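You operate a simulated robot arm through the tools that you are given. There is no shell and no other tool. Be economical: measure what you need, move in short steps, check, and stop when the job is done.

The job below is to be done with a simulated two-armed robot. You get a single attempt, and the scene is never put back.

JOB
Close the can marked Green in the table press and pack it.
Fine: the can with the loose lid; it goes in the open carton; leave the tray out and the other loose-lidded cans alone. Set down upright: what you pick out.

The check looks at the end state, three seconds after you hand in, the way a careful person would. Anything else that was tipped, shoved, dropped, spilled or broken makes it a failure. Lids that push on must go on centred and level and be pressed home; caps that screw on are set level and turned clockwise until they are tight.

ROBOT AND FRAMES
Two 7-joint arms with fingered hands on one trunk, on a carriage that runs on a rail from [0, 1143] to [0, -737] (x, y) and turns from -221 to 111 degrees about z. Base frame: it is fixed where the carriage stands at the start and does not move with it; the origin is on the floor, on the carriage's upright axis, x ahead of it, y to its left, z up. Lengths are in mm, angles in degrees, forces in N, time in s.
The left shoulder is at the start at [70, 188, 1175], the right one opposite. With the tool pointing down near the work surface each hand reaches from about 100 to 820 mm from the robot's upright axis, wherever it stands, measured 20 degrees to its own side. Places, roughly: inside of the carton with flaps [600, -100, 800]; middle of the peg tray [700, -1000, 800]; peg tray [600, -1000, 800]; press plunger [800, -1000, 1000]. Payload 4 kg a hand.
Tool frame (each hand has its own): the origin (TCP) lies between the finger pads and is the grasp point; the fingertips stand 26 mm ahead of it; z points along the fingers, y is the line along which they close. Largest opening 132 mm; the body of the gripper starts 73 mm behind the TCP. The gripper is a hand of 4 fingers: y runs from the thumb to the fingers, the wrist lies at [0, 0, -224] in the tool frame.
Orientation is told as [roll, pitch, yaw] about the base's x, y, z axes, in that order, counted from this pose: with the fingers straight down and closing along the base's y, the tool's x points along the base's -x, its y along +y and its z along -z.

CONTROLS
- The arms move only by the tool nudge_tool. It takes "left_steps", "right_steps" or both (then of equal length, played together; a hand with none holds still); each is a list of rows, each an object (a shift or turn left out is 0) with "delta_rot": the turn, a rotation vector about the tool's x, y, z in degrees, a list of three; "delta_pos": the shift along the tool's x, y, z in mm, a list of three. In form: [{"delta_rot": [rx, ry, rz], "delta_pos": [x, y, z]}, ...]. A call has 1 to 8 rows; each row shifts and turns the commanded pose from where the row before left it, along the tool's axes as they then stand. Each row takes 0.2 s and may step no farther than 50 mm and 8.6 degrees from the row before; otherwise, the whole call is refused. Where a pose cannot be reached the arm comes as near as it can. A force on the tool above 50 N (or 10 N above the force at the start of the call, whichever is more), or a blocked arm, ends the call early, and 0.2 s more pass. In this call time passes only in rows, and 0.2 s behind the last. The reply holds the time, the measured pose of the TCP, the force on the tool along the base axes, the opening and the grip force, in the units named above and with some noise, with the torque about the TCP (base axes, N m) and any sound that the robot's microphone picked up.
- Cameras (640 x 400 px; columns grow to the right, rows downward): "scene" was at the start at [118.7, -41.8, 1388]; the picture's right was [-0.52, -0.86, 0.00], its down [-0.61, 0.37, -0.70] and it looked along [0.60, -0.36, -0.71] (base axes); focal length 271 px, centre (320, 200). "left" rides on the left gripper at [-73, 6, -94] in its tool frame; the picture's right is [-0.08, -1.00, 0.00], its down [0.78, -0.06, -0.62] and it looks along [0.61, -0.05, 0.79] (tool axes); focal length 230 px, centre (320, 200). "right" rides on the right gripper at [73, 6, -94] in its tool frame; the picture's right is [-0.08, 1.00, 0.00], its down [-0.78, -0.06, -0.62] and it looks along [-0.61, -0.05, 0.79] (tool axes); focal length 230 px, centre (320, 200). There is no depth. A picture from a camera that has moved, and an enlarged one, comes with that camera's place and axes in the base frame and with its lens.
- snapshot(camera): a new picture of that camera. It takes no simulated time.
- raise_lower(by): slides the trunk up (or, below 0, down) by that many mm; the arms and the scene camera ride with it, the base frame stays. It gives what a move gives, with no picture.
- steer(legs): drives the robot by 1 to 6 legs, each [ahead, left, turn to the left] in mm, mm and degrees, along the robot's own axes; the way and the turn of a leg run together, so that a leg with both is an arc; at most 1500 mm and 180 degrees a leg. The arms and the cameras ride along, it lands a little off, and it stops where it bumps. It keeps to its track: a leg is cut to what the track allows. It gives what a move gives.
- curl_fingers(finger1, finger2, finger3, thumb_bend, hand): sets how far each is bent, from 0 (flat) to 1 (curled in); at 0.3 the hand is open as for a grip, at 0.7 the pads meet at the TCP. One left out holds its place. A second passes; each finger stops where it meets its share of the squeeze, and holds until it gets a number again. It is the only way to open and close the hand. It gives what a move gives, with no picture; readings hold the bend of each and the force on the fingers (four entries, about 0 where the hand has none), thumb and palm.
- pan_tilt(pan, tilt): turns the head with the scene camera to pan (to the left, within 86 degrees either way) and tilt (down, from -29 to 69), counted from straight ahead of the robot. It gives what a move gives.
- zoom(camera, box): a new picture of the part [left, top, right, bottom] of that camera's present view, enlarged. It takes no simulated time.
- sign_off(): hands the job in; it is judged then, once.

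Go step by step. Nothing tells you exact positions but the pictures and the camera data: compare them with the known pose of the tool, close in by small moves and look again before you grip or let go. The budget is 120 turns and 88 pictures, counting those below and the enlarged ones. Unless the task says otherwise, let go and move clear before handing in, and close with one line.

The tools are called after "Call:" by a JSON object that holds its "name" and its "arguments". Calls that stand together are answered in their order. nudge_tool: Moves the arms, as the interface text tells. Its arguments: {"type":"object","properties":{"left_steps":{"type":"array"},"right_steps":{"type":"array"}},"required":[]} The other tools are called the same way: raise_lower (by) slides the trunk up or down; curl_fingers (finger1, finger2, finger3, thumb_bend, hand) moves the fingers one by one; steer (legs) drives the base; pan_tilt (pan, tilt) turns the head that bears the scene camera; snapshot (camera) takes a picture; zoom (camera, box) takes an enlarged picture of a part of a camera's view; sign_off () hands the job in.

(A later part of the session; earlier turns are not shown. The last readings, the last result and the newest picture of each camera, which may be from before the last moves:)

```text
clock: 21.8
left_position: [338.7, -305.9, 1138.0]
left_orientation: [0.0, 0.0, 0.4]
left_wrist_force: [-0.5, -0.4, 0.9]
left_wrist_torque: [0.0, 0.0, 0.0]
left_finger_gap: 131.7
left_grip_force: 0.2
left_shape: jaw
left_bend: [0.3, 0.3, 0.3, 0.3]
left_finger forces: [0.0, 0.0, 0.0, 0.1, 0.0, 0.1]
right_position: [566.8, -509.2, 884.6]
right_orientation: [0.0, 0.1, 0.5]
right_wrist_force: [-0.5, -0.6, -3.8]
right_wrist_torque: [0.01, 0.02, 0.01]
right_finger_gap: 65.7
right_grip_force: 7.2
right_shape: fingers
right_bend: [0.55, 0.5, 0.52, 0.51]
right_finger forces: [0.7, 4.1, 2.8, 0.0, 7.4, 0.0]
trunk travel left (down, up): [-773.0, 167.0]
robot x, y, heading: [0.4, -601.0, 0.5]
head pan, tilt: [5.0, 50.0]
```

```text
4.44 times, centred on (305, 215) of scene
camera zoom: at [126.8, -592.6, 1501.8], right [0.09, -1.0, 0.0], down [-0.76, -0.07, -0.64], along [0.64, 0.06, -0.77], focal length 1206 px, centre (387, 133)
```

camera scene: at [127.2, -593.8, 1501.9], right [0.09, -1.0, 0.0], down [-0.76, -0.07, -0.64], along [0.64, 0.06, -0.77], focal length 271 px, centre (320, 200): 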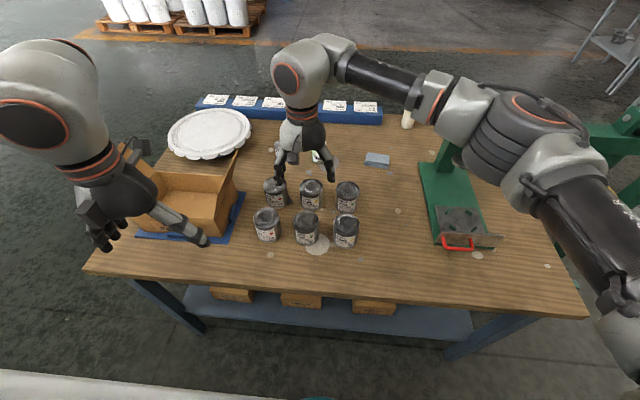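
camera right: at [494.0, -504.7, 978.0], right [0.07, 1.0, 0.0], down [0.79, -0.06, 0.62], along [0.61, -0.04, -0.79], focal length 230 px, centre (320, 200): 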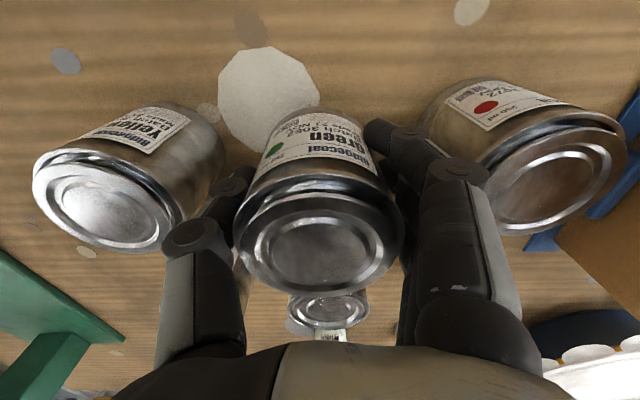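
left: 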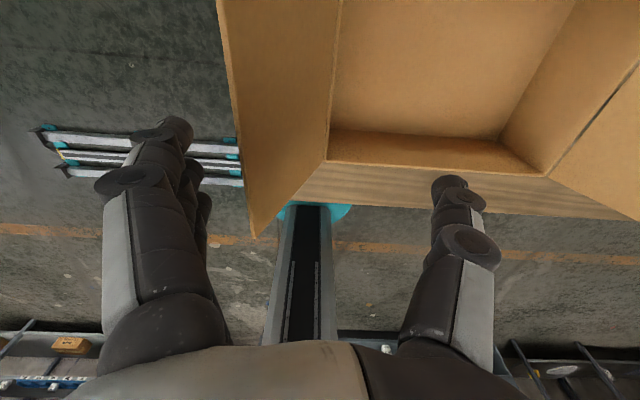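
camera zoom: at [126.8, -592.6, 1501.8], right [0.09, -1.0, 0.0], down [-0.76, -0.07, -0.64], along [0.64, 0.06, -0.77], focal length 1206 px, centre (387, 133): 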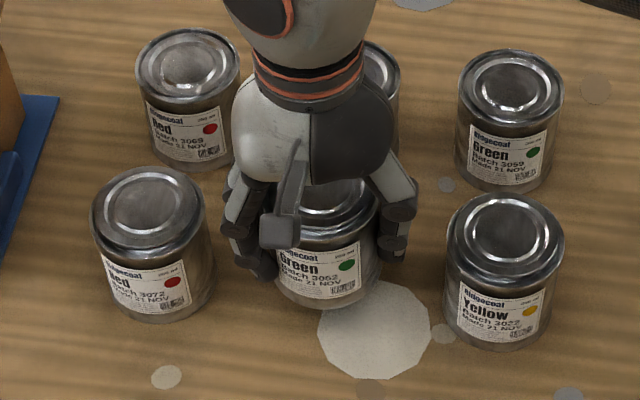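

The can is lifted level with its lid in place. I'll raise it clear of its neighbours and carry it smoothly towards the tray.

Call:
{"name": "nudge_tool", "arguments": {"right_steps": [{"delta_pos": [0, 0, -12]}, {"delta_pos": [0, 0, -20]}, {"delta_pos": [0, 0, -24]}, {"delta_pos": [0, 0, -24]}, {"delta_pos": [0, -5, -15]}, {"delta_pos": [0, -12, -5]}, {"delta_pos": [-2, -20, 0]}, {"delta_pos": [-4, -28, 0]}]}}

Call:
{"name": "nudge_tool", "arguments": {"right_steps": [{"delta_pos": [-6, -35, 0]}, {"delta_pos": [-8, -38, 0]}, {"delta_pos": [-8, -38, 0]}, {"delta_pos": [-8, -38, 0]}, {"delta_pos": [-8, -38, 0]}, {"delta_pos": [-8, -38, 0]}, {"delta_pos": [-8, -38, 0]}, {"delta_pos": [-6, -28, 0]}]}}

Call:
{"name": "nudge_tool", "arguments": {"right_steps": [{"delta_pos": [-7, -33, 0]}, {"delta_pos": [-7, -33, 0]}, {"delta_pos": [-7, -28, 0]}, {"delta_pos": [-4, -18, 0]}, {"delta_pos": [-2, -7, 0]}]}}

Call:
{"name": "pan_tilt", "arguments": {"pan": -25, "tilt": 50}}

Call:
{"name": "snapshot", "arguments": {"camera": "scene"}}

Call:
{"name": "snapshot", "arguments": {"camera": "right"}}

```text
clock: 23.6
left_position: [338.1, -306.8, 1138.3]
left_orientation: [0.2, 0.0, 0.4]
left_wrist_force: [0.2, 0.3, 0.5]
left_wrist_torque: [0.03, 0.01, 0.05]
left_finger_gap: 131.6
left_grip_force: 0.0
left_shape: jaw
left_bend: [0.3, 0.3, 0.3, 0.3]
left_finger forces: [0.1, 0.1, 0.0, 0.1, 0.1, 0.1]
right_position: [575.3, -574.8, 987.1]
right_orientation: [0.2, 0.0, 0.4]
right_wrist_force: [0.8, -0.6, -2.9]
right_wrist_torque: [0.01, 0.0, -0.01]
right_finger_gap: 65.5
right_grip_force: 7.1
right_shape: fingers
right_bend: [0.55, 0.5, 0.52, 0.51]
right_finger forces: [0.7, 4.2, 2.9, 0.0, 7.4, 0.0]
trunk travel left (down, up): [-773.0, 167.0]
robot x, y, heading: [1.5, -600.0, 0.3]
head pan, tilt: [5.0, 50.0]
```

```text
clock: 25.4
left_position: [338.2, -306.4, 1138.7]
left_orientation: [0.0, 0.1, 0.4]
left_wrist_force: [0.5, 0.0, -0.4]
left_wrist_torque: [0.03, 0.0, -0.02]
left_finger_gap: 131.7
left_grip_force: 0.0
left_shape: jaw
left_bend: [0.3, 0.3, 0.3, 0.3]
left_finger forces: [0.1, 0.0, 0.1, 0.1, 0.0, 0.1]
right_position: [636.3, -867.5, 985.3]
right_orientation: [0.1, 0.0, 0.4]
right_wrist_force: [-0.2, -0.2, -3.3]
right_wrist_torque: [0.02, 0.01, 0.0]
right_finger_gap: 64.9
right_grip_force: 7.7
right_shape: fingers
right_bend: [0.55, 0.5, 0.52, 0.51]
right_finger forces: [0.6, 4.1, 2.8, 0.0, 7.3, 0.0]
trunk travel left (down, up): [-773.0, 167.0]
robot x, y, heading: [-0.5, -600.3, 0.2]
head pan, tilt: [5.0, 50.0]
```

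```text
clock: 26.6
left_position: [338.9, -305.2, 1139.3]
left_orientation: [0.1, 0.0, 0.4]
left_wrist_force: [0.3, -0.5, 0.8]
left_wrist_torque: [0.01, 0.03, 0.0]
left_finger_gap: 131.7
left_grip_force: 0.1
left_shape: jaw
left_bend: [0.3, 0.3, 0.3, 0.3]
left_finger forces: [0.1, 0.1, 0.0, 0.1, 0.0, 0.0]
right_position: [664.4, -985.2, 983.3]
right_orientation: [0.0, 0.1, 0.3]
right_wrist_force: [0.7, -0.2, -3.1]
right_wrist_torque: [-0.01, 0.02, 0.02]
right_finger_gap: 65.4
right_grip_force: 6.8
right_shape: fingers
right_bend: [0.55, 0.5, 0.52, 0.51]
right_finger forces: [0.5, 4.0, 2.9, 0.0, 7.1, 0.1]
trunk travel left (down, up): [-773.0, 167.0]
robot x, y, heading: [-1.5, -596.6, 0.5]
head pan, tilt: [5.0, 50.0]
```

```text
clock: 27.5
left_position: [338.6, -304.6, 1137.5]
left_orientation: [-0.1, 0.0, 0.4]
left_wrist_force: [-0.1, -0.9, -0.3]
left_wrist_torque: [0.01, -0.02, -0.01]
left_finger_gap: 131.9
left_grip_force: 0.1
left_shape: jaw
left_bend: [0.3, 0.3, 0.3, 0.3]
left_finger forces: [0.1, 0.0, 0.0, 0.0, 0.0, 0.1]
right_position: [663.5, -984.4, 983.0]
right_orientation: [0.0, 0.0, 0.5]
right_wrist_force: [0.3, -0.4, -3.7]
right_wrist_torque: [0.02, 0.03, 0.01]
right_finger_gap: 65.2
right_grip_force: 7.7
right_shape: fingers
right_bend: [0.55, 0.5, 0.52, 0.51]
right_finger forces: [0.6, 4.1, 2.8, 0.0, 7.1, 0.1]
trunk travel left (down, up): [-773.0, 167.0]
robot x, y, heading: [-0.2, -598.6, 0.3]
head pan, tilt: [-25.0, 50.0]
```

```text
57 pictures are left
camera scene: at [120.3, -632.1, 1501.8], right [-0.42, -0.91, 0.0], down [-0.7, 0.32, -0.64], along [0.58, -0.27, -0.77], focal length 271 px, centre (320, 200)
```

scene: 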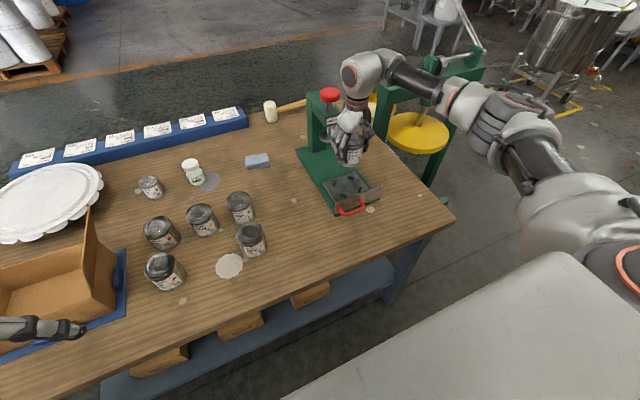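

```text
56 pictures are left
camera right: at [590.1, -979.6, 1077.5], right [0.07, 1.0, 0.0], down [0.79, -0.06, 0.62], along [0.61, -0.04, -0.79], focal length 230 px, centre (320, 200)
```

right: 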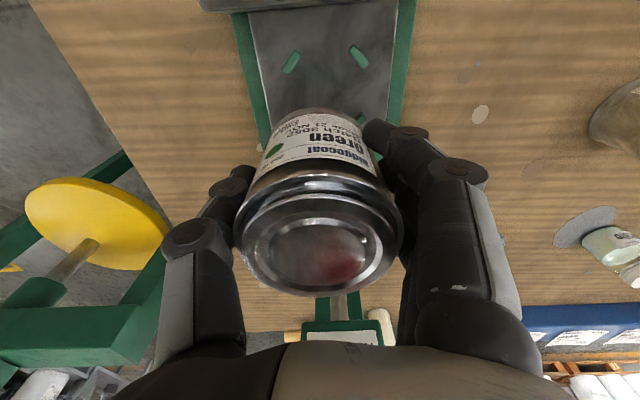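

The can is near the tray and I can see the near pegs. I'll zoom in to measure the pegs precisely before lowering.

Call:
{"name": "zoom", "arguments": {"camera": "right", "box": [220, 0, 420, 125]}}

Call:
{"name": "zoom", "arguments": {"camera": "scene", "box": [285, 80, 405, 220]}}

```text
3.20 times, centred on (320, 62) of right
camera zoom: at [590.1, -979.6, 1077.5], right [0.07, 1.0, 0.0], down [0.79, -0.06, 0.62], along [0.61, -0.04, -0.79], focal length 736 px, centre (320, 640)
```

zoom: 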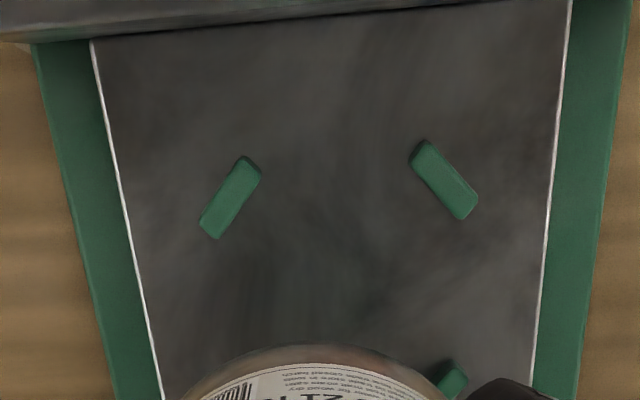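

```text
2.86 times, centred on (345, 150) of scene
camera zoom: at [120.3, -632.1, 1501.8], right [-0.42, -0.91, 0.0], down [-0.7, 0.32, -0.64], along [0.58, -0.27, -0.77], focal length 775 px, centre (249, 343)
```

zoom: 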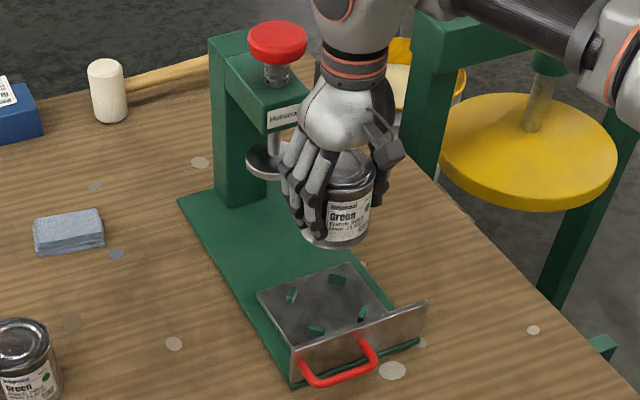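

Peg centre by the close camera is about (649, -975). I'll shift the can over it and lower partway, then re-measure.

Call:
{"name": "nudge_tool", "arguments": {"right_steps": [{"delta_pos": [5, 5, 10]}, {"delta_pos": [5, 5, 15]}, {"delta_pos": [0, 0, 20]}, {"delta_pos": [0, 0, 20]}, {"delta_pos": [0, 0, 8]}]}}

Call:
{"name": "snapshot", "arguments": {"camera": "right"}}

Call:
{"name": "zoom", "arguments": {"camera": "scene", "box": [300, 120, 390, 220]}}

```text
clock: 28.7
left_position: [339.1, -304.7, 1138.2]
left_orientation: [0.0, 0.0, 0.4]
left_wrist_force: [-0.2, 0.0, -0.9]
left_wrist_torque: [0.03, -0.04, -0.01]
left_finger_gap: 131.7
left_grip_force: 0.0
left_shape: jaw
left_bend: [0.3, 0.3, 0.3, 0.3]
left_finger forces: [0.1, 0.0, 0.0, 0.1, 0.1, 0.1]
right_position: [652.6, -974.3, 909.3]
right_orientation: [0.0, 0.0, 0.4]
right_wrist_force: [0.4, -0.3, -4.0]
right_wrist_torque: [-0.02, 0.05, 0.01]
right_finger_gap: 65.1
right_grip_force: 7.4
right_shape: fingers
right_bend: [0.55, 0.5, 0.52, 0.51]
right_finger forces: [0.7, 3.9, 2.8, 0.0, 6.9, 0.1]
trunk travel left (down, up): [-773.0, 167.0]
robot x, y, heading: [-1.3, -599.6, 0.2]
head pan, tilt: [-25.0, 50.0]
```

```text
53 pictures are left
camera right: at [579.3, -970.5, 1003.5], right [0.07, 1.0, 0.0], down [0.79, -0.06, 0.62], along [0.62, -0.04, -0.79], focal length 230 px, centre (320, 200)
```

right: 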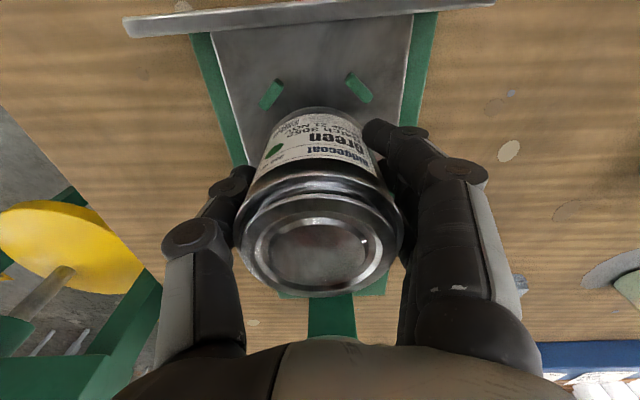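

```text
4.00 times, centred on (345, 170) of scene
camera zoom: at [120.4, -632.0, 1501.8], right [-0.42, -0.91, 0.0], down [-0.7, 0.32, -0.64], along [0.58, -0.27, -0.77], focal length 1085 px, centre (220, 320)
```

zoom: 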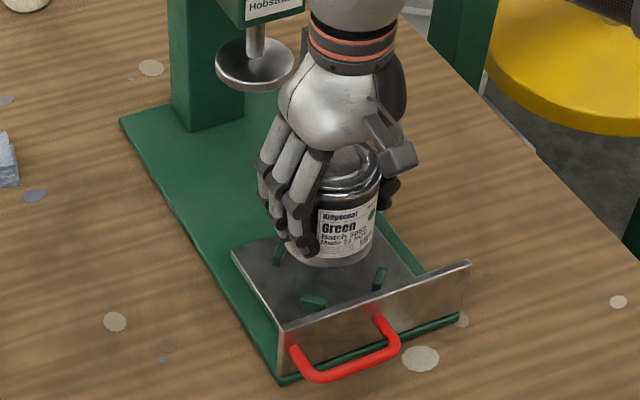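

The can is within ~2 mm of the peg centre. I lower gently and watch the force.

Call:
{"name": "nudge_tool", "arguments": {"right_steps": [{"delta_pos": [0, 0, 12]}, {"delta_pos": [0, 0, 12]}, {"delta_pos": [0, 0, 8]}]}}

Call:
{"name": "snapshot", "arguments": {"camera": "right"}}

Call:
{"name": "zoom", "arguments": {"camera": "scene", "box": [310, 140, 390, 220]}}

```text
clock: 29.5
left_position: [335.3, -305.5, 1139.0]
left_orientation: [0.0, -0.1, 0.4]
left_wrist_force: [-0.3, 1.7, 1.0]
left_wrist_torque: [0.01, -0.02, -0.01]
left_finger_gap: 132.1
left_grip_force: 0.2
left_shape: jaw
left_bend: [0.3, 0.3, 0.3, 0.3]
left_finger forces: [0.0, 0.1, 0.0, 0.0, 0.0, 0.0]
right_position: [651.0, -973.9, 881.9]
right_orientation: [0.0, -0.2, 0.3]
right_wrist_force: [-1.9, -2.2, 9.2]
right_wrist_torque: [0.07, -0.17, -0.13]
right_finger_gap: 64.5
right_grip_force: 9.0
right_shape: fingers
right_bend: [0.56, 0.51, 0.53, 0.51]
right_finger forces: [0.2, 3.8, 3.9, 0.1, 9.5, 0.0]
trunk travel left (down, up): [-773.0, 167.0]
robot x, y, heading: [-1.0, -596.0, 0.3]
head pan, tilt: [-25.0, 50.0]
```

```text
51 pictures are left
camera right: at [577.6, -969.0, 975.2], right [0.07, 1.0, 0.0], down [0.78, -0.06, 0.62], along [0.62, -0.04, -0.79], focal length 230 px, centre (320, 200)
```

right: 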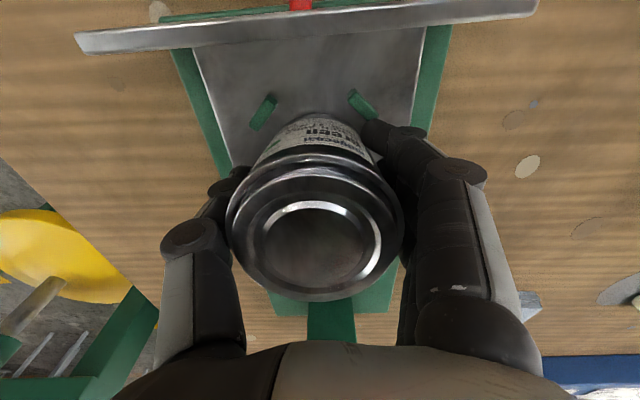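

```text
5.00 times, centred on (350, 180) of scene
camera zoom: at [117.2, -631.1, 1502.4], right [-0.42, -0.91, 0.0], down [-0.7, 0.32, -0.64], along [0.59, -0.27, -0.76], focal length 1357 px, centre (170, 300)
```

zoom: 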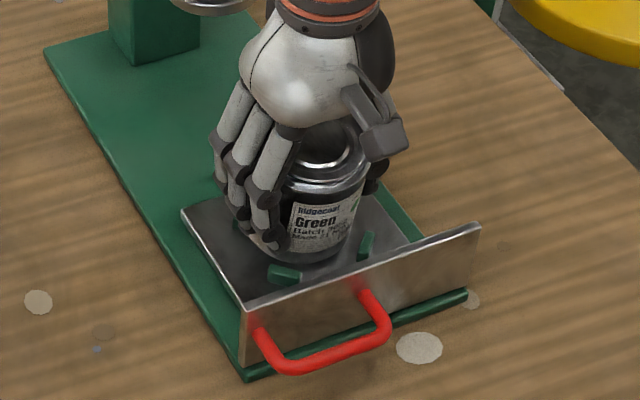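

The contact came high and the can tilted slightly. Re-triangulating, the peg tops are at z≈833 and the peg centre at ≈(644, -974), so the can is on the far pegs. I'll lift, shift back about 7 mm and check.

Call:
{"name": "nudge_tool", "arguments": {"right_steps": [{"delta_pos": [0, 0, -8]}, {"delta_pos": [0, 0, -10]}]}}

Call:
{"name": "snapshot", "arguments": {"camera": "right"}}

Call:
{"name": "zoom", "arguments": {"camera": "scene", "box": [310, 140, 390, 220]}}

```text
clock: 30.1
left_position: [338.0, -305.2, 1138.1]
left_orientation: [0.1, 0.0, 0.4]
left_wrist_force: [0.3, -0.4, -0.3]
left_wrist_torque: [0.0, -0.03, 0.01]
left_finger_gap: 132.0
left_grip_force: 0.1
left_shape: jaw
left_bend: [0.3, 0.3, 0.3, 0.3]
left_finger forces: [0.0, 0.1, 0.0, 0.1, 0.0, 0.0]
right_position: [652.9, -973.3, 898.8]
right_orientation: [0.0, 0.0, 0.4]
right_wrist_force: [-0.4, -0.5, -2.6]
right_wrist_torque: [0.04, 0.02, 0.02]
right_finger_gap: 64.6
right_grip_force: 7.7
right_shape: fingers
right_bend: [0.56, 0.51, 0.52, 0.51]
right_finger forces: [0.4, 4.2, 2.9, 0.2, 7.2, 0.1]
trunk travel left (down, up): [-773.0, 167.0]
robot x, y, heading: [-1.4, -602.4, 0.3]
head pan, tilt: [-25.0, 50.0]
```

```text
49 pictures are left
camera right: at [579.3, -968.8, 992.1], right [0.07, 1.0, 0.0], down [0.79, -0.05, 0.62], along [0.61, -0.04, -0.79], focal length 230 px, centre (320, 200)
```

right: 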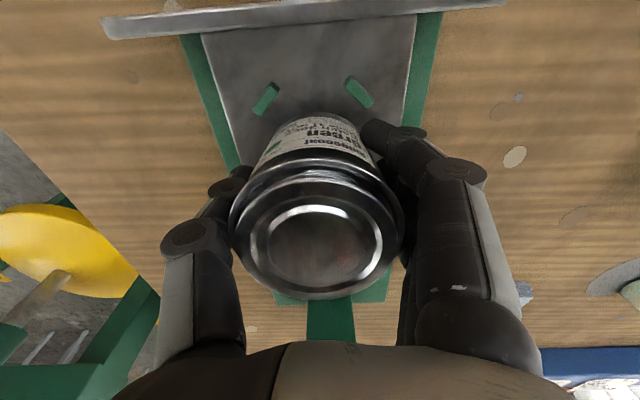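

```text
5.00 times, centred on (350, 180) of scene
camera zoom: at [119.3, -631.6, 1501.8], right [-0.42, -0.91, 0.0], down [-0.7, 0.32, -0.64], along [0.58, -0.27, -0.77], focal length 1357 px, centre (170, 300)
```

zoom: 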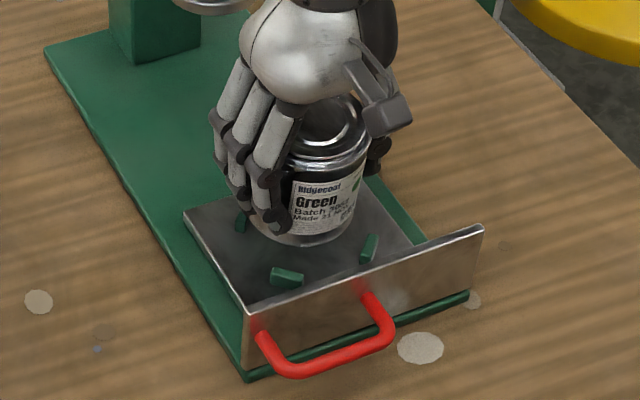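

The can leans about 6° towards me in the grip. I'll turn the hand to bring it upright, shift back 5 mm, and look again.

Call:
{"name": "nudge_tool", "arguments": {"right_steps": [{"delta_pos": [5, 0, 0]}, {"delta_rot": [0, 3, 0]}, {"delta_rot": [0, 3, 0]}]}}

Call:
{"name": "snapshot", "arguments": {"camera": "right"}}

Call:
{"name": "zoom", "arguments": {"camera": "scene", "box": [310, 140, 390, 220]}}

```text
clock: 30.9
left_position: [339.6, -305.8, 1139.1]
left_orientation: [-0.1, 0.1, 0.6]
left_wrist_force: [-0.3, 0.7, 0.2]
left_wrist_torque: [-0.02, 0.02, 0.03]
left_finger_gap: 131.8
left_grip_force: 0.1
left_shape: jaw
left_bend: [0.3, 0.3, 0.3, 0.3]
left_finger forces: [0.0, 0.1, 0.0, 0.0, 0.0, 0.0]
right_position: [647.8, -972.6, 896.7]
right_orientation: [0.0, 6.1, 0.4]
right_wrist_force: [0.3, 0.1, -2.9]
right_wrist_torque: [0.02, 0.02, -0.02]
right_finger_gap: 64.6
right_grip_force: 7.0
right_shape: fingers
right_bend: [0.56, 0.51, 0.52, 0.51]
right_finger forces: [0.3, 4.1, 3.0, 0.0, 7.1, 0.0]
trunk travel left (down, up): [-773.0, 167.0]
robot x, y, heading: [3.7, -600.2, 0.1]
head pan, tilt: [-25.0, 50.0]
```

```text
47 pictures are left
camera right: at [585.2, -967.9, 997.4], right [0.07, 1.0, -0.01], down [0.85, -0.05, 0.53], along [0.53, -0.04, -0.85], focal length 230 px, centre (320, 200)
```

right: 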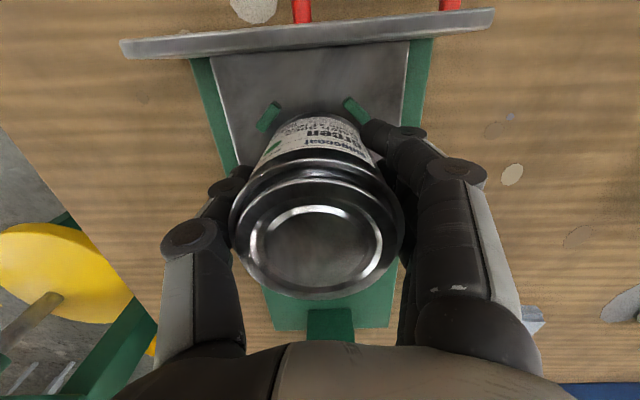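

```text
5.00 times, centred on (350, 180) of scene
camera zoom: at [121.0, -631.7, 1501.7], right [-0.42, -0.91, 0.0], down [-0.7, 0.32, -0.64], along [0.58, -0.27, -0.77], focal length 1357 px, centre (170, 300)
```

zoom: 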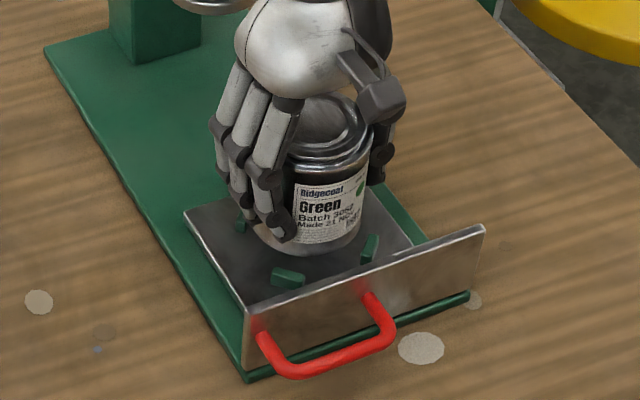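

The can is now upright and centred above the pegs (can ≈ (645, -974)). I lower straight down in small steps.

Call:
{"name": "nudge_tool", "arguments": {"right_steps": [{"delta_pos": [-0.8, 0, 8]}, {"delta_pos": [-0.6, 0, 6]}, {"delta_pos": [-0.3, 0, 3]}]}}

Call:
{"name": "snapshot", "arguments": {"camera": "right"}}

Call:
{"name": "zoom", "arguments": {"camera": "scene", "box": [310, 140, 390, 220]}}

```text
clock: 31.7
left_position: [337.9, -305.6, 1138.3]
left_orientation: [0.1, 0.0, 0.3]
left_wrist_force: [-0.7, 0.6, -0.2]
left_wrist_torque: [0.01, 0.01, 0.03]
left_finger_gap: 131.8
left_grip_force: 0.0
left_shape: jaw
left_bend: [0.3, 0.3, 0.3, 0.3]
left_finger forces: [0.0, 0.1, 0.0, 0.0, 0.1, 0.0]
right_position: [646.1, -972.9, 880.4]
right_orientation: [0.0, 6.0, 0.5]
right_wrist_force: [0.2, 0.9, -4.1]
right_wrist_torque: [0.01, 0.05, 0.04]
right_finger_gap: 64.6
right_grip_force: 7.2
right_shape: fingers
right_bend: [0.56, 0.51, 0.52, 0.51]
right_finger forces: [0.3, 4.1, 3.0, 0.0, 7.0, 0.0]
trunk travel left (down, up): [-773.0, 167.0]
robot x, y, heading: [2.2, -600.2, 0.5]
head pan, tilt: [-25.0, 50.0]
```

```text
45 pictures are left
camera right: at [584.2, -968.3, 981.1], right [0.07, 1.0, -0.01], down [0.85, -0.06, 0.53], along [0.53, -0.04, -0.85], focal length 230 px, centre (320, 200)
```

right: 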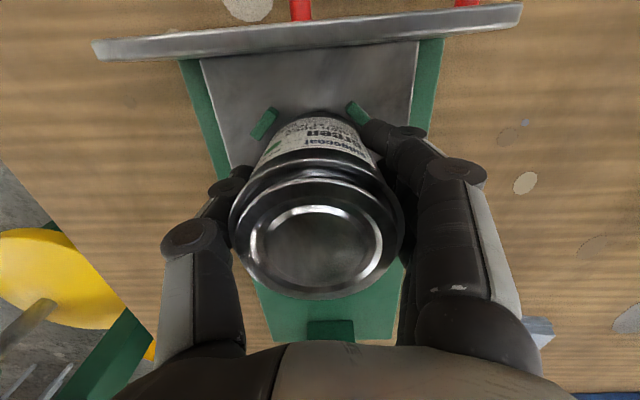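

```text
5.00 times, centred on (350, 180) of scene
camera zoom: at [120.0, -632.2, 1501.8], right [-0.42, -0.91, 0.0], down [-0.7, 0.32, -0.64], along [0.58, -0.27, -0.77], focal length 1357 px, centre (170, 300)
```

zoom: 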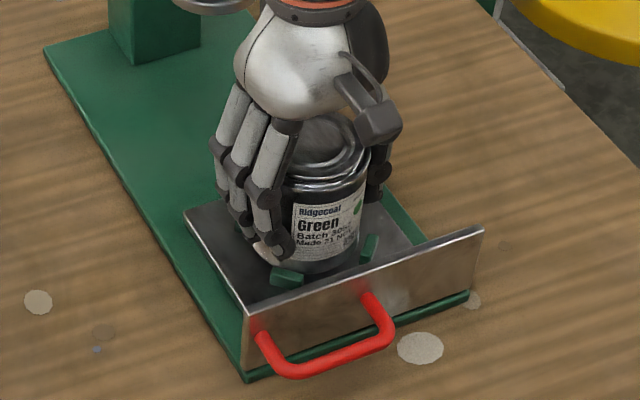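

No contact yet and the can is going in between the pegs. I continue down in 2–3 mm steps.

Call:
{"name": "nudge_tool", "arguments": {"right_steps": [{"delta_pos": [-0.3, 0, 3]}, {"delta_pos": [-0.2, 0, 2]}]}}

Call:
{"name": "nudge_tool", "arguments": {"right_steps": [{"delta_pos": [-0.2, 0, 2]}, {"delta_pos": [-0.2, 0, 2]}]}}

```text
clock: 32.3
left_position: [337.6, -305.8, 1138.2]
left_orientation: [-0.1, 0.0, 0.4]
left_wrist_force: [0.1, 0.6, 0.5]
left_wrist_torque: [0.02, 0.02, 0.03]
left_finger_gap: 132.1
left_grip_force: 0.0
left_shape: jaw
left_bend: [0.3, 0.3, 0.3, 0.3]
left_finger forces: [0.1, 0.0, 0.1, 0.0, 0.0, 0.0]
right_position: [648.1, -971.8, 875.6]
right_orientation: [0.0, 6.1, 0.4]
right_wrist_force: [0.6, 0.6, -3.5]
right_wrist_torque: [0.02, 0.02, -0.01]
right_finger_gap: 64.7
right_grip_force: 7.0
right_shape: fingers
right_bend: [0.56, 0.51, 0.52, 0.51]
right_finger forces: [0.3, 4.1, 3.0, 0.0, 7.0, 0.0]
trunk travel left (down, up): [-773.0, 167.0]
robot x, y, heading: [0.7, -598.6, 0.5]
head pan, tilt: [-25.0, 50.0]
```

```text
clock: 32.9
left_position: [337.1, -305.9, 1140.6]
left_orientation: [0.0, 0.0, 0.4]
left_wrist_force: [0.4, -0.3, 0.2]
left_wrist_torque: [-0.02, 0.02, -0.01]
left_finger_gap: 131.7
left_grip_force: 0.0
left_shape: jaw
left_bend: [0.3, 0.3, 0.3, 0.3]
left_finger forces: [0.0, 0.1, 0.1, 0.1, 0.1, 0.0]
right_position: [647.0, -973.2, 872.6]
right_orientation: [-0.1, 5.8, 0.4]
right_wrist_force: [-1.1, -0.1, 4.7]
right_wrist_torque: [0.08, -0.02, 0.02]
right_finger_gap: 64.4
right_grip_force: 7.7
right_shape: fingers
right_bend: [0.56, 0.51, 0.52, 0.51]
right_finger forces: [0.4, 4.4, 3.3, 0.0, 7.6, 0.1]
trunk travel left (down, up): [-773.0, 167.0]
robot x, y, heading: [1.7, -597.8, 0.4]
head pan, tilt: [-25.0, 50.0]
```

Contact at about the expected tray height. I'll check that the can sits inside the pegs before releasing.

Call:
{"name": "zoom", "arguments": {"camera": "right", "box": [220, 60, 440, 310]}}

Call:
{"name": "zoom", "arguments": {"camera": "scene", "box": [320, 150, 380, 210]}}

```text
1.60 times, centred on (330, 185) of right
camera zoom: at [584.0, -968.3, 973.6], right [0.07, 1.0, -0.01], down [0.84, -0.06, 0.53], along [0.53, -0.04, -0.85], focal length 368 px, centre (304, 224)
```

zoom: 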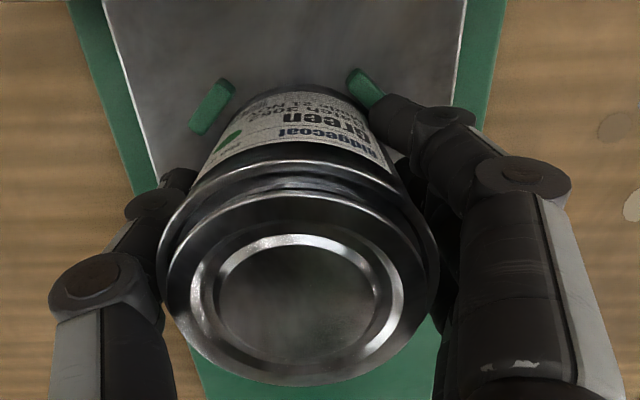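

```text
6.67 times, centred on (350, 180) of scene
camera zoom: at [119.1, -631.3, 1502.1], right [-0.42, -0.91, 0.0], down [-0.7, 0.32, -0.64], along [0.58, -0.27, -0.77], focal length 1809 px, centre (120, 333)
```

zoom: 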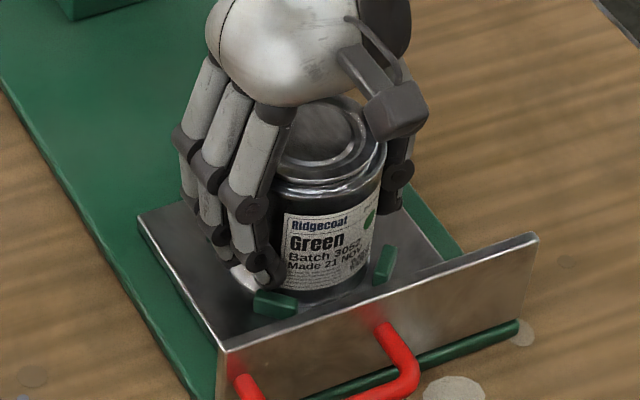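

The can sits inside the pegs and upright. I release it.

Call:
{"name": "curl_fingers", "arguments": {"hand": "right", "finger1": 0.44, "finger2": 0.44, "finger3": 0.44, "thumb_bend": 0.44}}

Call:
{"name": "snapshot", "arguments": {"camera": "right"}}

```text
clock: 33.9
left_position: [338.0, -305.6, 1137.6]
left_orientation: [0.0, 0.1, 0.4]
left_wrist_force: [0.1, 1.1, -0.5]
left_wrist_torque: [0.0, 0.01, 0.01]
left_finger_gap: 132.3
left_grip_force: 0.0
left_shape: jaw
left_bend: [0.3, 0.3, 0.3, 0.3]
left_finger forces: [0.0, 0.1, 0.0, 0.0, 0.0, 0.1]
right_position: [647.8, -973.3, 871.7]
right_orientation: [0.0, 6.0, 0.4]
right_wrist_force: [-0.4, 1.0, -0.5]
right_wrist_torque: [-0.03, 0.0, -0.01]
right_finger_gap: 89.6
right_grip_force: 0.1
right_shape: fingers
right_bend: [0.44, 0.44, 0.44, 0.44]
right_finger forces: [0.0, 0.0, 0.1, 0.1, 0.0, 0.0]
trunk travel left (down, up): [-773.0, 167.0]
robot x, y, heading: [-0.4, -602.2, 0.5]
head pan, tilt: [-25.0, 50.0]
```

```text
41 pictures are left
camera right: at [584.1, -968.6, 972.8], right [0.07, 1.0, -0.01], down [0.85, -0.06, 0.53], along [0.53, -0.04, -0.85], focal length 230 px, centre (320, 200)
```

right: 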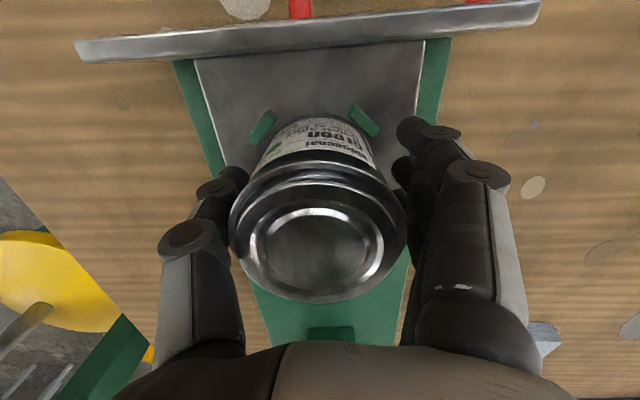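

The can stands free among the pegs. I retract straight up, level the hand and take a good look at the handle.

Call:
{"name": "nudge_tool", "arguments": {"right_steps": [{"delta_pos": [1, 0, -12]}, {"delta_pos": [2, 0, -20]}, {"delta_pos": [3, 0, -30]}, {"delta_pos": [3, 0, -30]}, {"delta_pos": [3, 0, -30]}, {"delta_rot": [0, -6, 0]}, {"delta_pos": [40, 0, 0]}, {"delta_pos": [45, 0, 0]}]}}

Call:
{"name": "nudge_tool", "arguments": {"right_steps": [{"delta_pos": [45, 0, 0]}, {"delta_pos": [45, 0, 0]}]}}

Call:
{"name": "snapshot", "arguments": {"camera": "right"}}

Call:
{"name": "zoom", "arguments": {"camera": "scene", "box": [290, 70, 410, 220]}}

```text
clock: 35.7
left_position: [336.0, -307.1, 1139.2]
left_orientation: [-0.1, 0.0, 0.4]
left_wrist_force: [0.3, 0.0, 0.8]
left_wrist_torque: [-0.01, 0.02, -0.03]
left_finger_gap: 131.9
left_grip_force: 0.2
left_shape: jaw
left_bend: [0.3, 0.3, 0.3, 0.3]
left_finger forces: [0.0, 0.1, 0.0, 0.0, 0.1, 0.0]
right_position: [561.9, -974.0, 996.3]
right_orientation: [0.0, 0.0, 0.3]
right_wrist_force: [0.5, -0.5, 0.5]
right_wrist_torque: [-0.02, -0.03, -0.02]
right_finger_gap: 89.8
right_grip_force: 0.0
right_shape: fingers
right_bend: [0.44, 0.44, 0.44, 0.44]
right_finger forces: [0.0, 0.1, 0.0, 0.0, 0.0, 0.1]
trunk travel left (down, up): [-773.0, 167.0]
robot x, y, heading: [-2.8, -596.3, 0.3]
head pan, tilt: [-25.0, 50.0]
```

```text
clock: 36.3
left_position: [337.0, -305.5, 1139.0]
left_orientation: [-0.1, -0.1, 0.5]
left_wrist_force: [-0.3, 0.1, -0.6]
left_wrist_torque: [-0.02, -0.01, -0.02]
left_finger_gap: 132.1
left_grip_force: 0.1
left_shape: jaw
left_bend: [0.3, 0.3, 0.3, 0.3]
left_finger forces: [0.0, 0.0, 0.0, 0.0, 0.0, 0.1]
right_position: [470.4, -972.6, 993.7]
right_orientation: [0.0, -0.2, 0.3]
right_wrist_force: [0.8, -0.8, -1.2]
right_wrist_torque: [-0.01, -0.05, -0.01]
right_finger_gap: 90.0
right_grip_force: 0.1
right_shape: fingers
right_bend: [0.44, 0.44, 0.44, 0.44]
right_finger forces: [0.1, 0.0, 0.1, 0.1, 0.0, 0.0]
trunk travel left (down, up): [-773.0, 167.0]
robot x, y, heading: [0.9, -599.7, 0.4]
head pan, tilt: [-25.0, 50.0]
```

```text
40 pictures are left
camera right: at [396.5, -968.1, 1088.1], right [0.07, 1.0, 0.0], down [0.78, -0.06, 0.62], along [0.62, -0.04, -0.79], focal length 230 px, centre (320, 200)
```

right: 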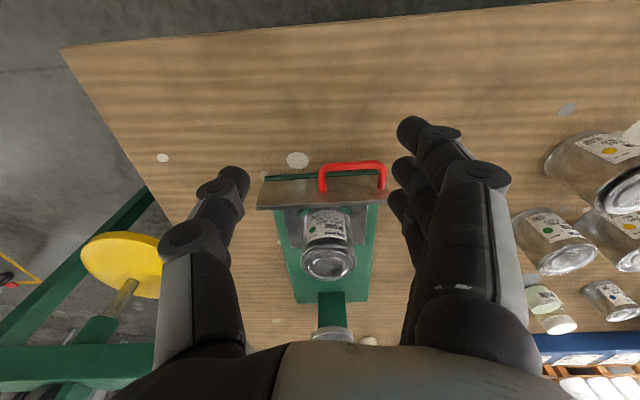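

```text
2.67 times, centred on (350, 145) of scene
camera zoom: at [117.7, -632.4, 1502.1], right [-0.42, -0.91, 0.0], down [-0.7, 0.32, -0.64], along [0.59, -0.27, -0.77], focal length 724 px, centre (240, 347)
```

zoom: 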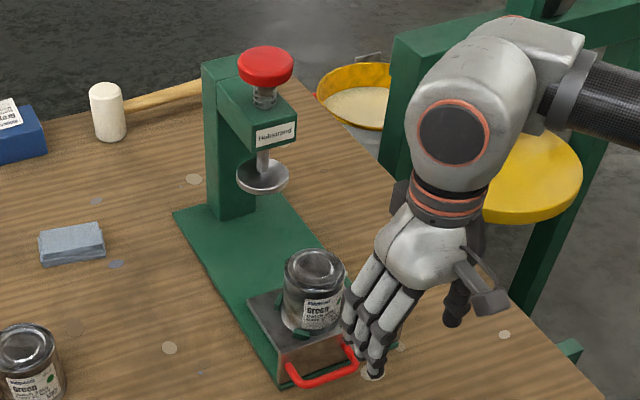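

Call:
{"name": "zoom", "arguments": {"camera": "right", "box": [240, 130, 400, 340]}}

Call:
{"name": "zoom", "arguments": {"camera": "scene", "box": [325, 155, 385, 220]}}

```text
1.90 times, centred on (320, 235) of right
camera zoom: at [396.5, -968.1, 1088.1], right [0.07, 1.0, 0.0], down [0.78, -0.06, 0.62], along [0.62, -0.04, -0.79], focal length 438 px, centre (320, 133)
```

zoom: 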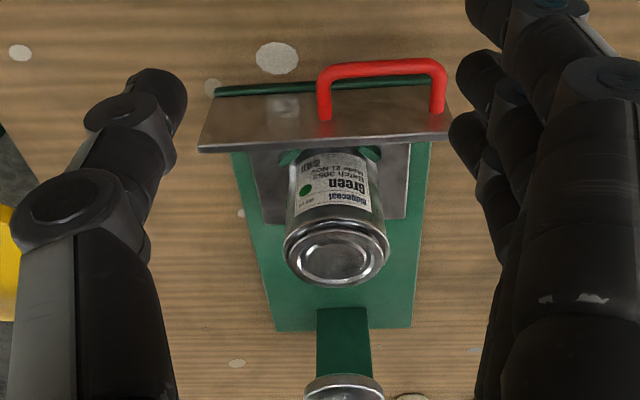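

```text
6.15 times, centred on (355, 188) of scene
camera zoom: at [117.7, -632.4, 1502.1], right [-0.42, -0.91, 0.0], down [-0.7, 0.32, -0.64], along [0.59, -0.27, -0.77], focal length 1670 px, centre (105, 277)
```

zoom: 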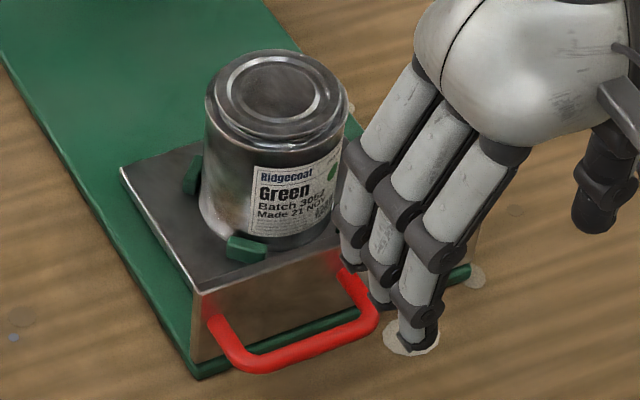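

The handle is a horizontal loop on the front plate (plate x≈577, bar ≈(544, -937, z≈834)). I'll turn the hand 90° so that the thumb can go inside the loop, back of the plate, and the fingers outside the bar.

Call:
{"name": "nudge_tool", "arguments": {"right_steps": [{"delta_rot": [0, 0, -8.3]}, {"delta_rot": [0, 0, -8.3]}, {"delta_rot": [0, 0, -8.3]}, {"delta_rot": [0, 0, -8.3]}, {"delta_rot": [0, 0, -8.3]}, {"delta_rot": [0, 0, -8.3]}, {"delta_rot": [0, 0, -8.3]}, {"delta_rot": [0, 0, -8.3]}]}}

Call:
{"name": "nudge_tool", "arguments": {"right_steps": [{"delta_rot": [0, 0, -8.3]}, {"delta_rot": [0, 0, -8.3]}, {"delta_rot": [0, 0, -6]}]}}

Call:
{"name": "curl_fingers", "arguments": {"hand": "right", "finger1": 0.52, "finger2": 0.52, "finger3": 0.52, "thumb_bend": 0.58}}

Call:
{"name": "snapshot", "arguments": {"camera": "scene"}}

Call:
{"name": "snapshot", "arguments": {"camera": "right"}}

```text
clock: 38.1
left_position: [337.6, -305.0, 1139.6]
left_orientation: [0.1, 0.0, 0.4]
left_wrist_force: [-0.3, 0.1, 0.6]
left_wrist_torque: [-0.01, 0.0, -0.02]
left_finger_gap: 131.8
left_grip_force: 0.0
left_shape: jaw
left_bend: [0.3, 0.3, 0.3, 0.3]
left_finger forces: [0.0, 0.0, 0.1, 0.0, 0.0, 0.1]
right_position: [472.9, -974.5, 995.0]
right_orientation: [-0.1, 0.0, 67.0]
right_wrist_force: [0.3, 0.2, -0.2]
right_wrist_torque: [0.03, 0.02, 0.0]
right_finger_gap: 89.8
right_grip_force: 0.0
right_shape: fingers
right_bend: [0.44, 0.44, 0.44, 0.44]
right_finger forces: [0.1, 0.0, 0.0, 0.1, 0.0, 0.1]
trunk travel left (down, up): [-773.0, 167.0]
robot x, y, heading: [2.6, -597.4, 0.2]
head pan, tilt: [-25.0, 50.0]
```

```text
clock: 38.9
left_position: [338.5, -304.5, 1138.5]
left_orientation: [0.0, 0.0, 0.3]
left_wrist_force: [0.1, -0.7, -0.2]
left_wrist_torque: [0.0, 0.01, -0.04]
left_finger_gap: 131.8
left_grip_force: 0.1
left_shape: jaw
left_bend: [0.3, 0.3, 0.3, 0.3]
left_finger forces: [0.1, 0.0, 0.0, 0.1, 0.1, 0.1]
right_position: [473.2, -974.3, 993.6]
right_orientation: [-0.1, 0.0, 89.5]
right_wrist_force: [-0.4, -0.3, 0.8]
right_wrist_torque: [-0.02, 0.05, -0.03]
right_finger_gap: 89.8
right_grip_force: 0.1
right_shape: fingers
right_bend: [0.44, 0.44, 0.44, 0.44]
right_finger forces: [0.0, 0.1, 0.1, 0.0, 0.0, 0.0]
trunk travel left (down, up): [-773.0, 167.0]
robot x, y, heading: [-0.9, -603.8, 0.4]
head pan, tilt: [-25.0, 50.0]
```

```text
clock: 39.9
left_position: [338.8, -305.6, 1137.6]
left_orientation: [0.0, 0.1, 0.4]
left_wrist_force: [-0.6, -0.2, 0.6]
left_wrist_torque: [0.06, 0.02, 0.01]
left_finger_gap: 131.6
left_grip_force: 0.0
left_shape: jaw
left_bend: [0.3, 0.3, 0.3, 0.3]
left_finger forces: [0.0, 0.0, 0.1, 0.1, 0.1, 0.0]
right_position: [472.7, -974.5, 994.5]
right_orientation: [0.0, 0.0, 89.4]
right_wrist_force: [0.2, -0.3, -0.4]
right_wrist_torque: [0.0, -0.03, 0.03]
right_finger_gap: 57.0
right_grip_force: 0.0
right_shape: fingers
right_bend: [0.52, 0.52, 0.52, 0.57]
right_finger forces: [0.0, 0.0, 0.1, 0.0, 0.0, 0.0]
trunk travel left (down, up): [-773.0, 167.0]
robot x, y, heading: [2.7, -604.1, 0.4]
head pan, tilt: [-25.0, 50.0]
```

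```text
36 pictures are left
camera scene: at [119.8, -631.8, 1501.9], right [-0.42, -0.91, 0.0], down [-0.7, 0.32, -0.64], along [0.58, -0.27, -0.77], focal length 271 px, centre (320, 200)
```

scene: 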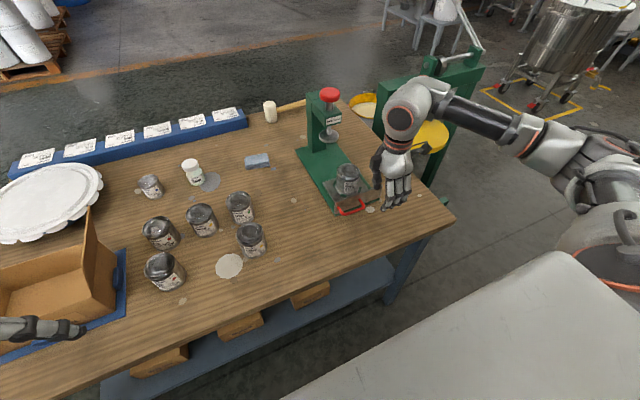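

```text
35 pictures are left
camera right: at [466.1, -1047.7, 1088.5], right [-1.0, 0.09, 0.0], down [0.07, 0.78, 0.62], along [0.05, 0.61, -0.79], focal length 230 px, centre (320, 200)
```

right: 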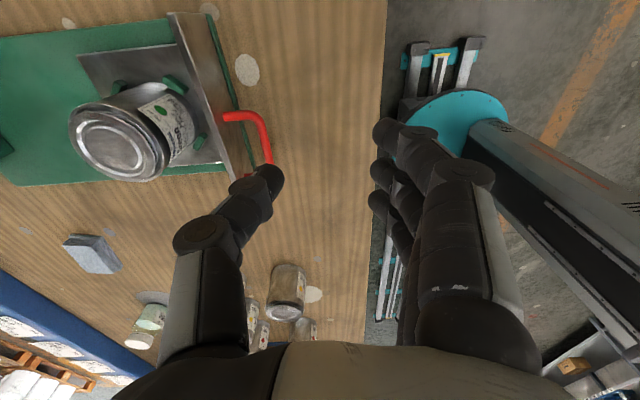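

From this side view the loop interior is x≈541–575 at y≈-970…-910 and the thumb tip sits at about TCP + 32 mm in x. I'll move over the loop and lower partway.

Call:
{"name": "nudge_tool", "arguments": {"right_steps": [{"delta_pos": [-18, -26, 0]}, {"delta_pos": [-18, -27, 0]}, {"delta_pos": [0, 0, 30]}, {"delta_pos": [0, 0, 30]}, {"delta_pos": [0, 0, 25]}]}}

Call:
{"name": "snapshot", "arguments": {"camera": "right"}}

Call:
{"name": "zoom", "arguments": {"camera": "scene", "box": [310, 130, 420, 230]}}

```text
clock: 41.1
left_position: [337.3, -305.7, 1138.4]
left_orientation: [0.0, 0.0, 0.5]
left_wrist_force: [-0.1, 0.1, 1.0]
left_wrist_torque: [0.0, -0.01, -0.01]
left_finger_gap: 132.0
left_grip_force: 0.1
left_shape: jaw
left_bend: [0.3, 0.3, 0.3, 0.3]
left_finger forces: [0.0, 0.0, 0.0, 0.1, 0.1, 0.1]
right_position: [525.6, -938.1, 910.7]
right_orientation: [0.0, -0.1, 89.4]
right_wrist_force: [0.0, -0.3, 0.1]
right_wrist_torque: [-0.03, -0.05, -0.04]
right_finger_gap: 56.8
right_grip_force: 0.0
right_shape: fingers
right_bend: [0.52, 0.52, 0.52, 0.57]
right_finger forces: [0.0, 0.0, 0.1, 0.0, 0.1, 0.1]
trunk travel left (down, up): [-773.0, 167.0]
robot x, y, heading: [-1.9, -599.2, 0.5]
head pan, tilt: [-25.0, 50.0]
```

```text
34 pictures are left
camera right: at [519.7, -1012.3, 1004.5], right [-1.0, 0.09, 0.0], down [0.07, 0.78, 0.62], along [0.05, 0.61, -0.79], focal length 230 px, centre (320, 200)
```

right: 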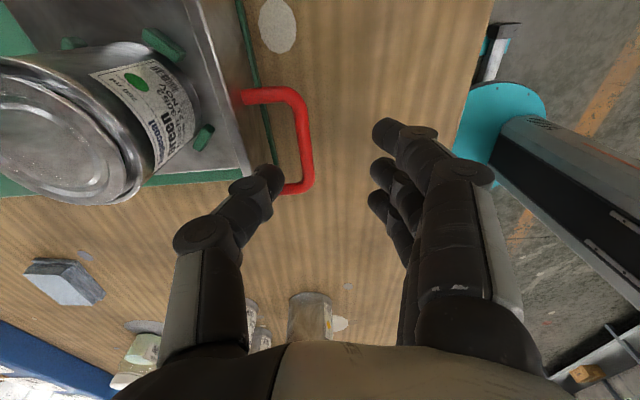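

```text
4.00 times, centred on (365, 180) of scene
camera zoom: at [120.0, -631.6, 1501.9], right [-0.42, -0.91, 0.0], down [-0.7, 0.32, -0.64], along [0.58, -0.27, -0.77], focal length 1085 px, centre (140, 280)
```

zoom: 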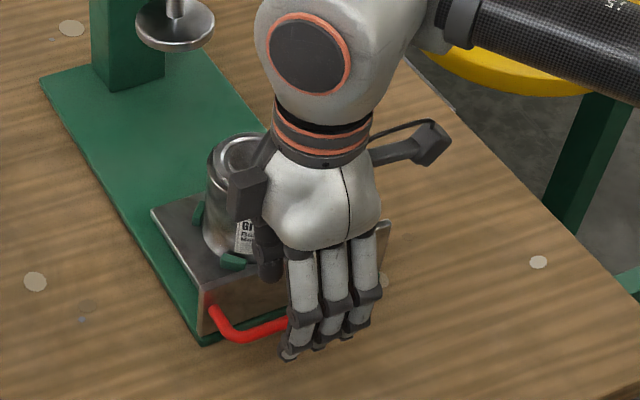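

The plate stands up to z≈873, so its thumb-side end near y≈-1040 (clear of the can) can be pinched from above; that serves for both push and pull. I'll go there rather than into the loop.

Call:
{"name": "nudge_tool", "arguments": {"right_steps": [{"delta_pos": [0, 0, -30]}, {"delta_pos": [34, 0, 0]}, {"delta_pos": [34, 0, 0]}, {"delta_pos": [34, 0, 0]}, {"delta_pos": [0, -25, 0]}, {"delta_pos": [0, -24, 0]}, {"delta_pos": [0, 0, 20]}]}}

Call:
{"name": "snapshot", "arguments": {"camera": "right"}}

Call:
{"name": "zoom", "arguments": {"camera": "scene", "box": [310, 130, 420, 230]}}

```text
clock: 42.7
left_position: [336.6, -306.2, 1139.1]
left_orientation: [0.1, 0.0, 0.5]
left_wrist_force: [-0.2, 0.0, 0.0]
left_wrist_torque: [0.02, 0.02, 0.01]
left_finger_gap: 131.9
left_grip_force: 0.1
left_shape: jaw
left_bend: [0.3, 0.3, 0.3, 0.3]
left_finger forces: [0.0, 0.0, 0.0, 0.0, 0.0, 0.1]
right_position: [574.0, -1044.0, 920.3]
right_orientation: [0.0, 0.1, 89.3]
right_wrist_force: [0.3, -0.8, 0.3]
right_wrist_torque: [-0.01, 0.03, -0.01]
right_finger_gap: 57.0
right_grip_force: 0.0
right_shape: fingers
right_bend: [0.52, 0.52, 0.52, 0.57]
right_finger forces: [0.1, 0.0, 0.1, 0.0, 0.1, 0.1]
trunk travel left (down, up): [-773.0, 167.0]
robot x, y, heading: [2.4, -597.3, 0.6]
head pan, tilt: [-25.0, 50.0]
```

```text
32 pictures are left
camera right: at [567.9, -1116.9, 1014.8], right [-1.0, 0.09, 0.0], down [0.07, 0.78, 0.62], along [0.05, 0.61, -0.79], focal length 230 px, centre (320, 200)
```

right: 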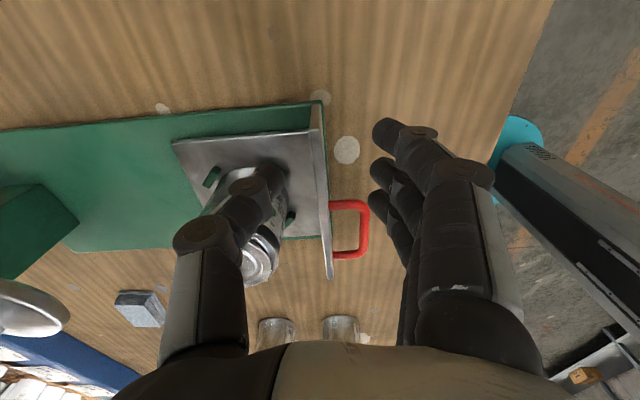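

```text
4.00 times, centred on (365, 180) of scene
camera zoom: at [119.3, -632.6, 1501.9], right [-0.42, -0.91, 0.0], down [-0.7, 0.32, -0.64], along [0.58, -0.27, -0.77], focal length 1085 px, centre (140, 280)
```

zoom: 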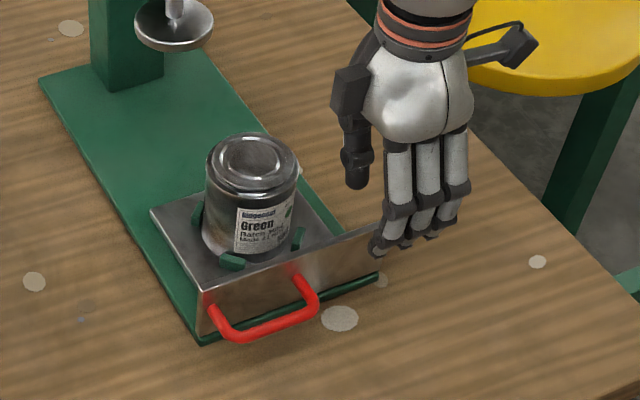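

The plate (x≈573) lies between thumb and fingers, well to the side of the can. I descend and pinch it.

Call:
{"name": "nudge_tool", "arguments": {"right_steps": [{"delta_pos": [0, 0, 20]}, {"delta_pos": [0, 0, 20]}, {"delta_pos": [0, 0, 14]}]}}

Call:
{"name": "curl_fingers", "arguments": {"hand": "right", "finger1": 0.64, "finger2": 0.64, "finger3": 0.64, "thumb_bend": 0.68}}

Call:
{"name": "snapshot", "arguments": {"camera": "right"}}

```text
clock: 43.5
left_position: [337.8, -304.8, 1139.1]
left_orientation: [0.0, -0.1, 0.4]
left_wrist_force: [1.1, 0.7, -0.2]
left_wrist_torque: [0.0, 0.02, 0.03]
left_finger_gap: 132.0
left_grip_force: 0.0
left_shape: jaw
left_bend: [0.3, 0.3, 0.3, 0.3]
left_finger forces: [0.0, 0.0, 0.0, 0.0, 0.1, 0.0]
right_position: [574.2, -1042.1, 864.3]
right_orientation: [0.0, 0.0, 89.3]
right_wrist_force: [-0.3, 0.0, -1.0]
right_wrist_torque: [-0.01, 0.02, 0.03]
right_finger_gap: 56.9
right_grip_force: 0.0
right_shape: fingers
right_bend: [0.52, 0.52, 0.52, 0.57]
right_finger forces: [0.0, 0.0, 0.0, 0.1, 0.1, 0.0]
trunk travel left (down, up): [-773.0, 167.0]
robot x, y, heading: [-1.6, -601.4, 0.2]
head pan, tilt: [-25.0, 50.0]
```

```text
clock: 44.5
left_position: [338.5, -305.6, 1138.8]
left_orientation: [0.0, 0.0, 0.4]
left_wrist_force: [-0.4, 0.3, 0.0]
left_wrist_torque: [-0.02, -0.01, -0.02]
left_finger_gap: 132.1
left_grip_force: 0.0
left_shape: jaw
left_bend: [0.3, 0.3, 0.3, 0.3]
left_finger forces: [0.0, 0.0, 0.0, 0.0, 0.0, 0.0]
right_position: [575.5, -1042.8, 865.3]
right_orientation: [0.0, 0.0, 89.4]
right_wrist_force: [0.2, -1.1, 0.5]
right_wrist_torque: [-0.01, 0.0, 0.03]
right_finger_gap: 24.5
right_grip_force: 0.0
right_shape: fingers
right_bend: [0.64, 0.64, 0.64, 0.67]
right_finger forces: [0.0, 0.0, 0.0, 0.1, 0.8, 0.1]
trunk travel left (down, up): [-773.0, 167.0]
robot x, y, heading: [-0.2, -596.6, 0.5]
head pan, tilt: [-25.0, 50.0]
```

```text
30 pictures are left
camera right: at [568.2, -1116.0, 958.6], right [-1.0, 0.09, 0.0], down [0.07, 0.78, 0.62], along [0.05, 0.61, -0.79], focal length 230 px, centre (320, 200)
```

right: 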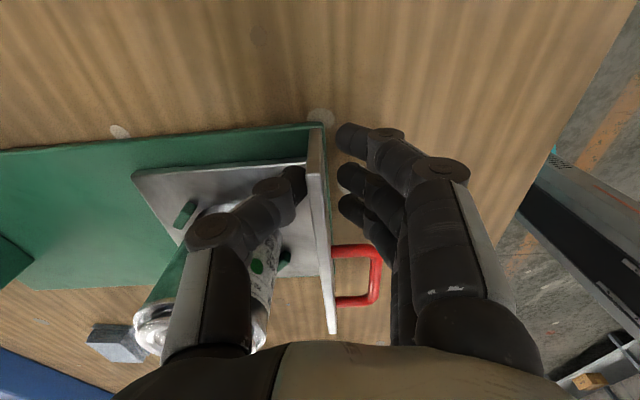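

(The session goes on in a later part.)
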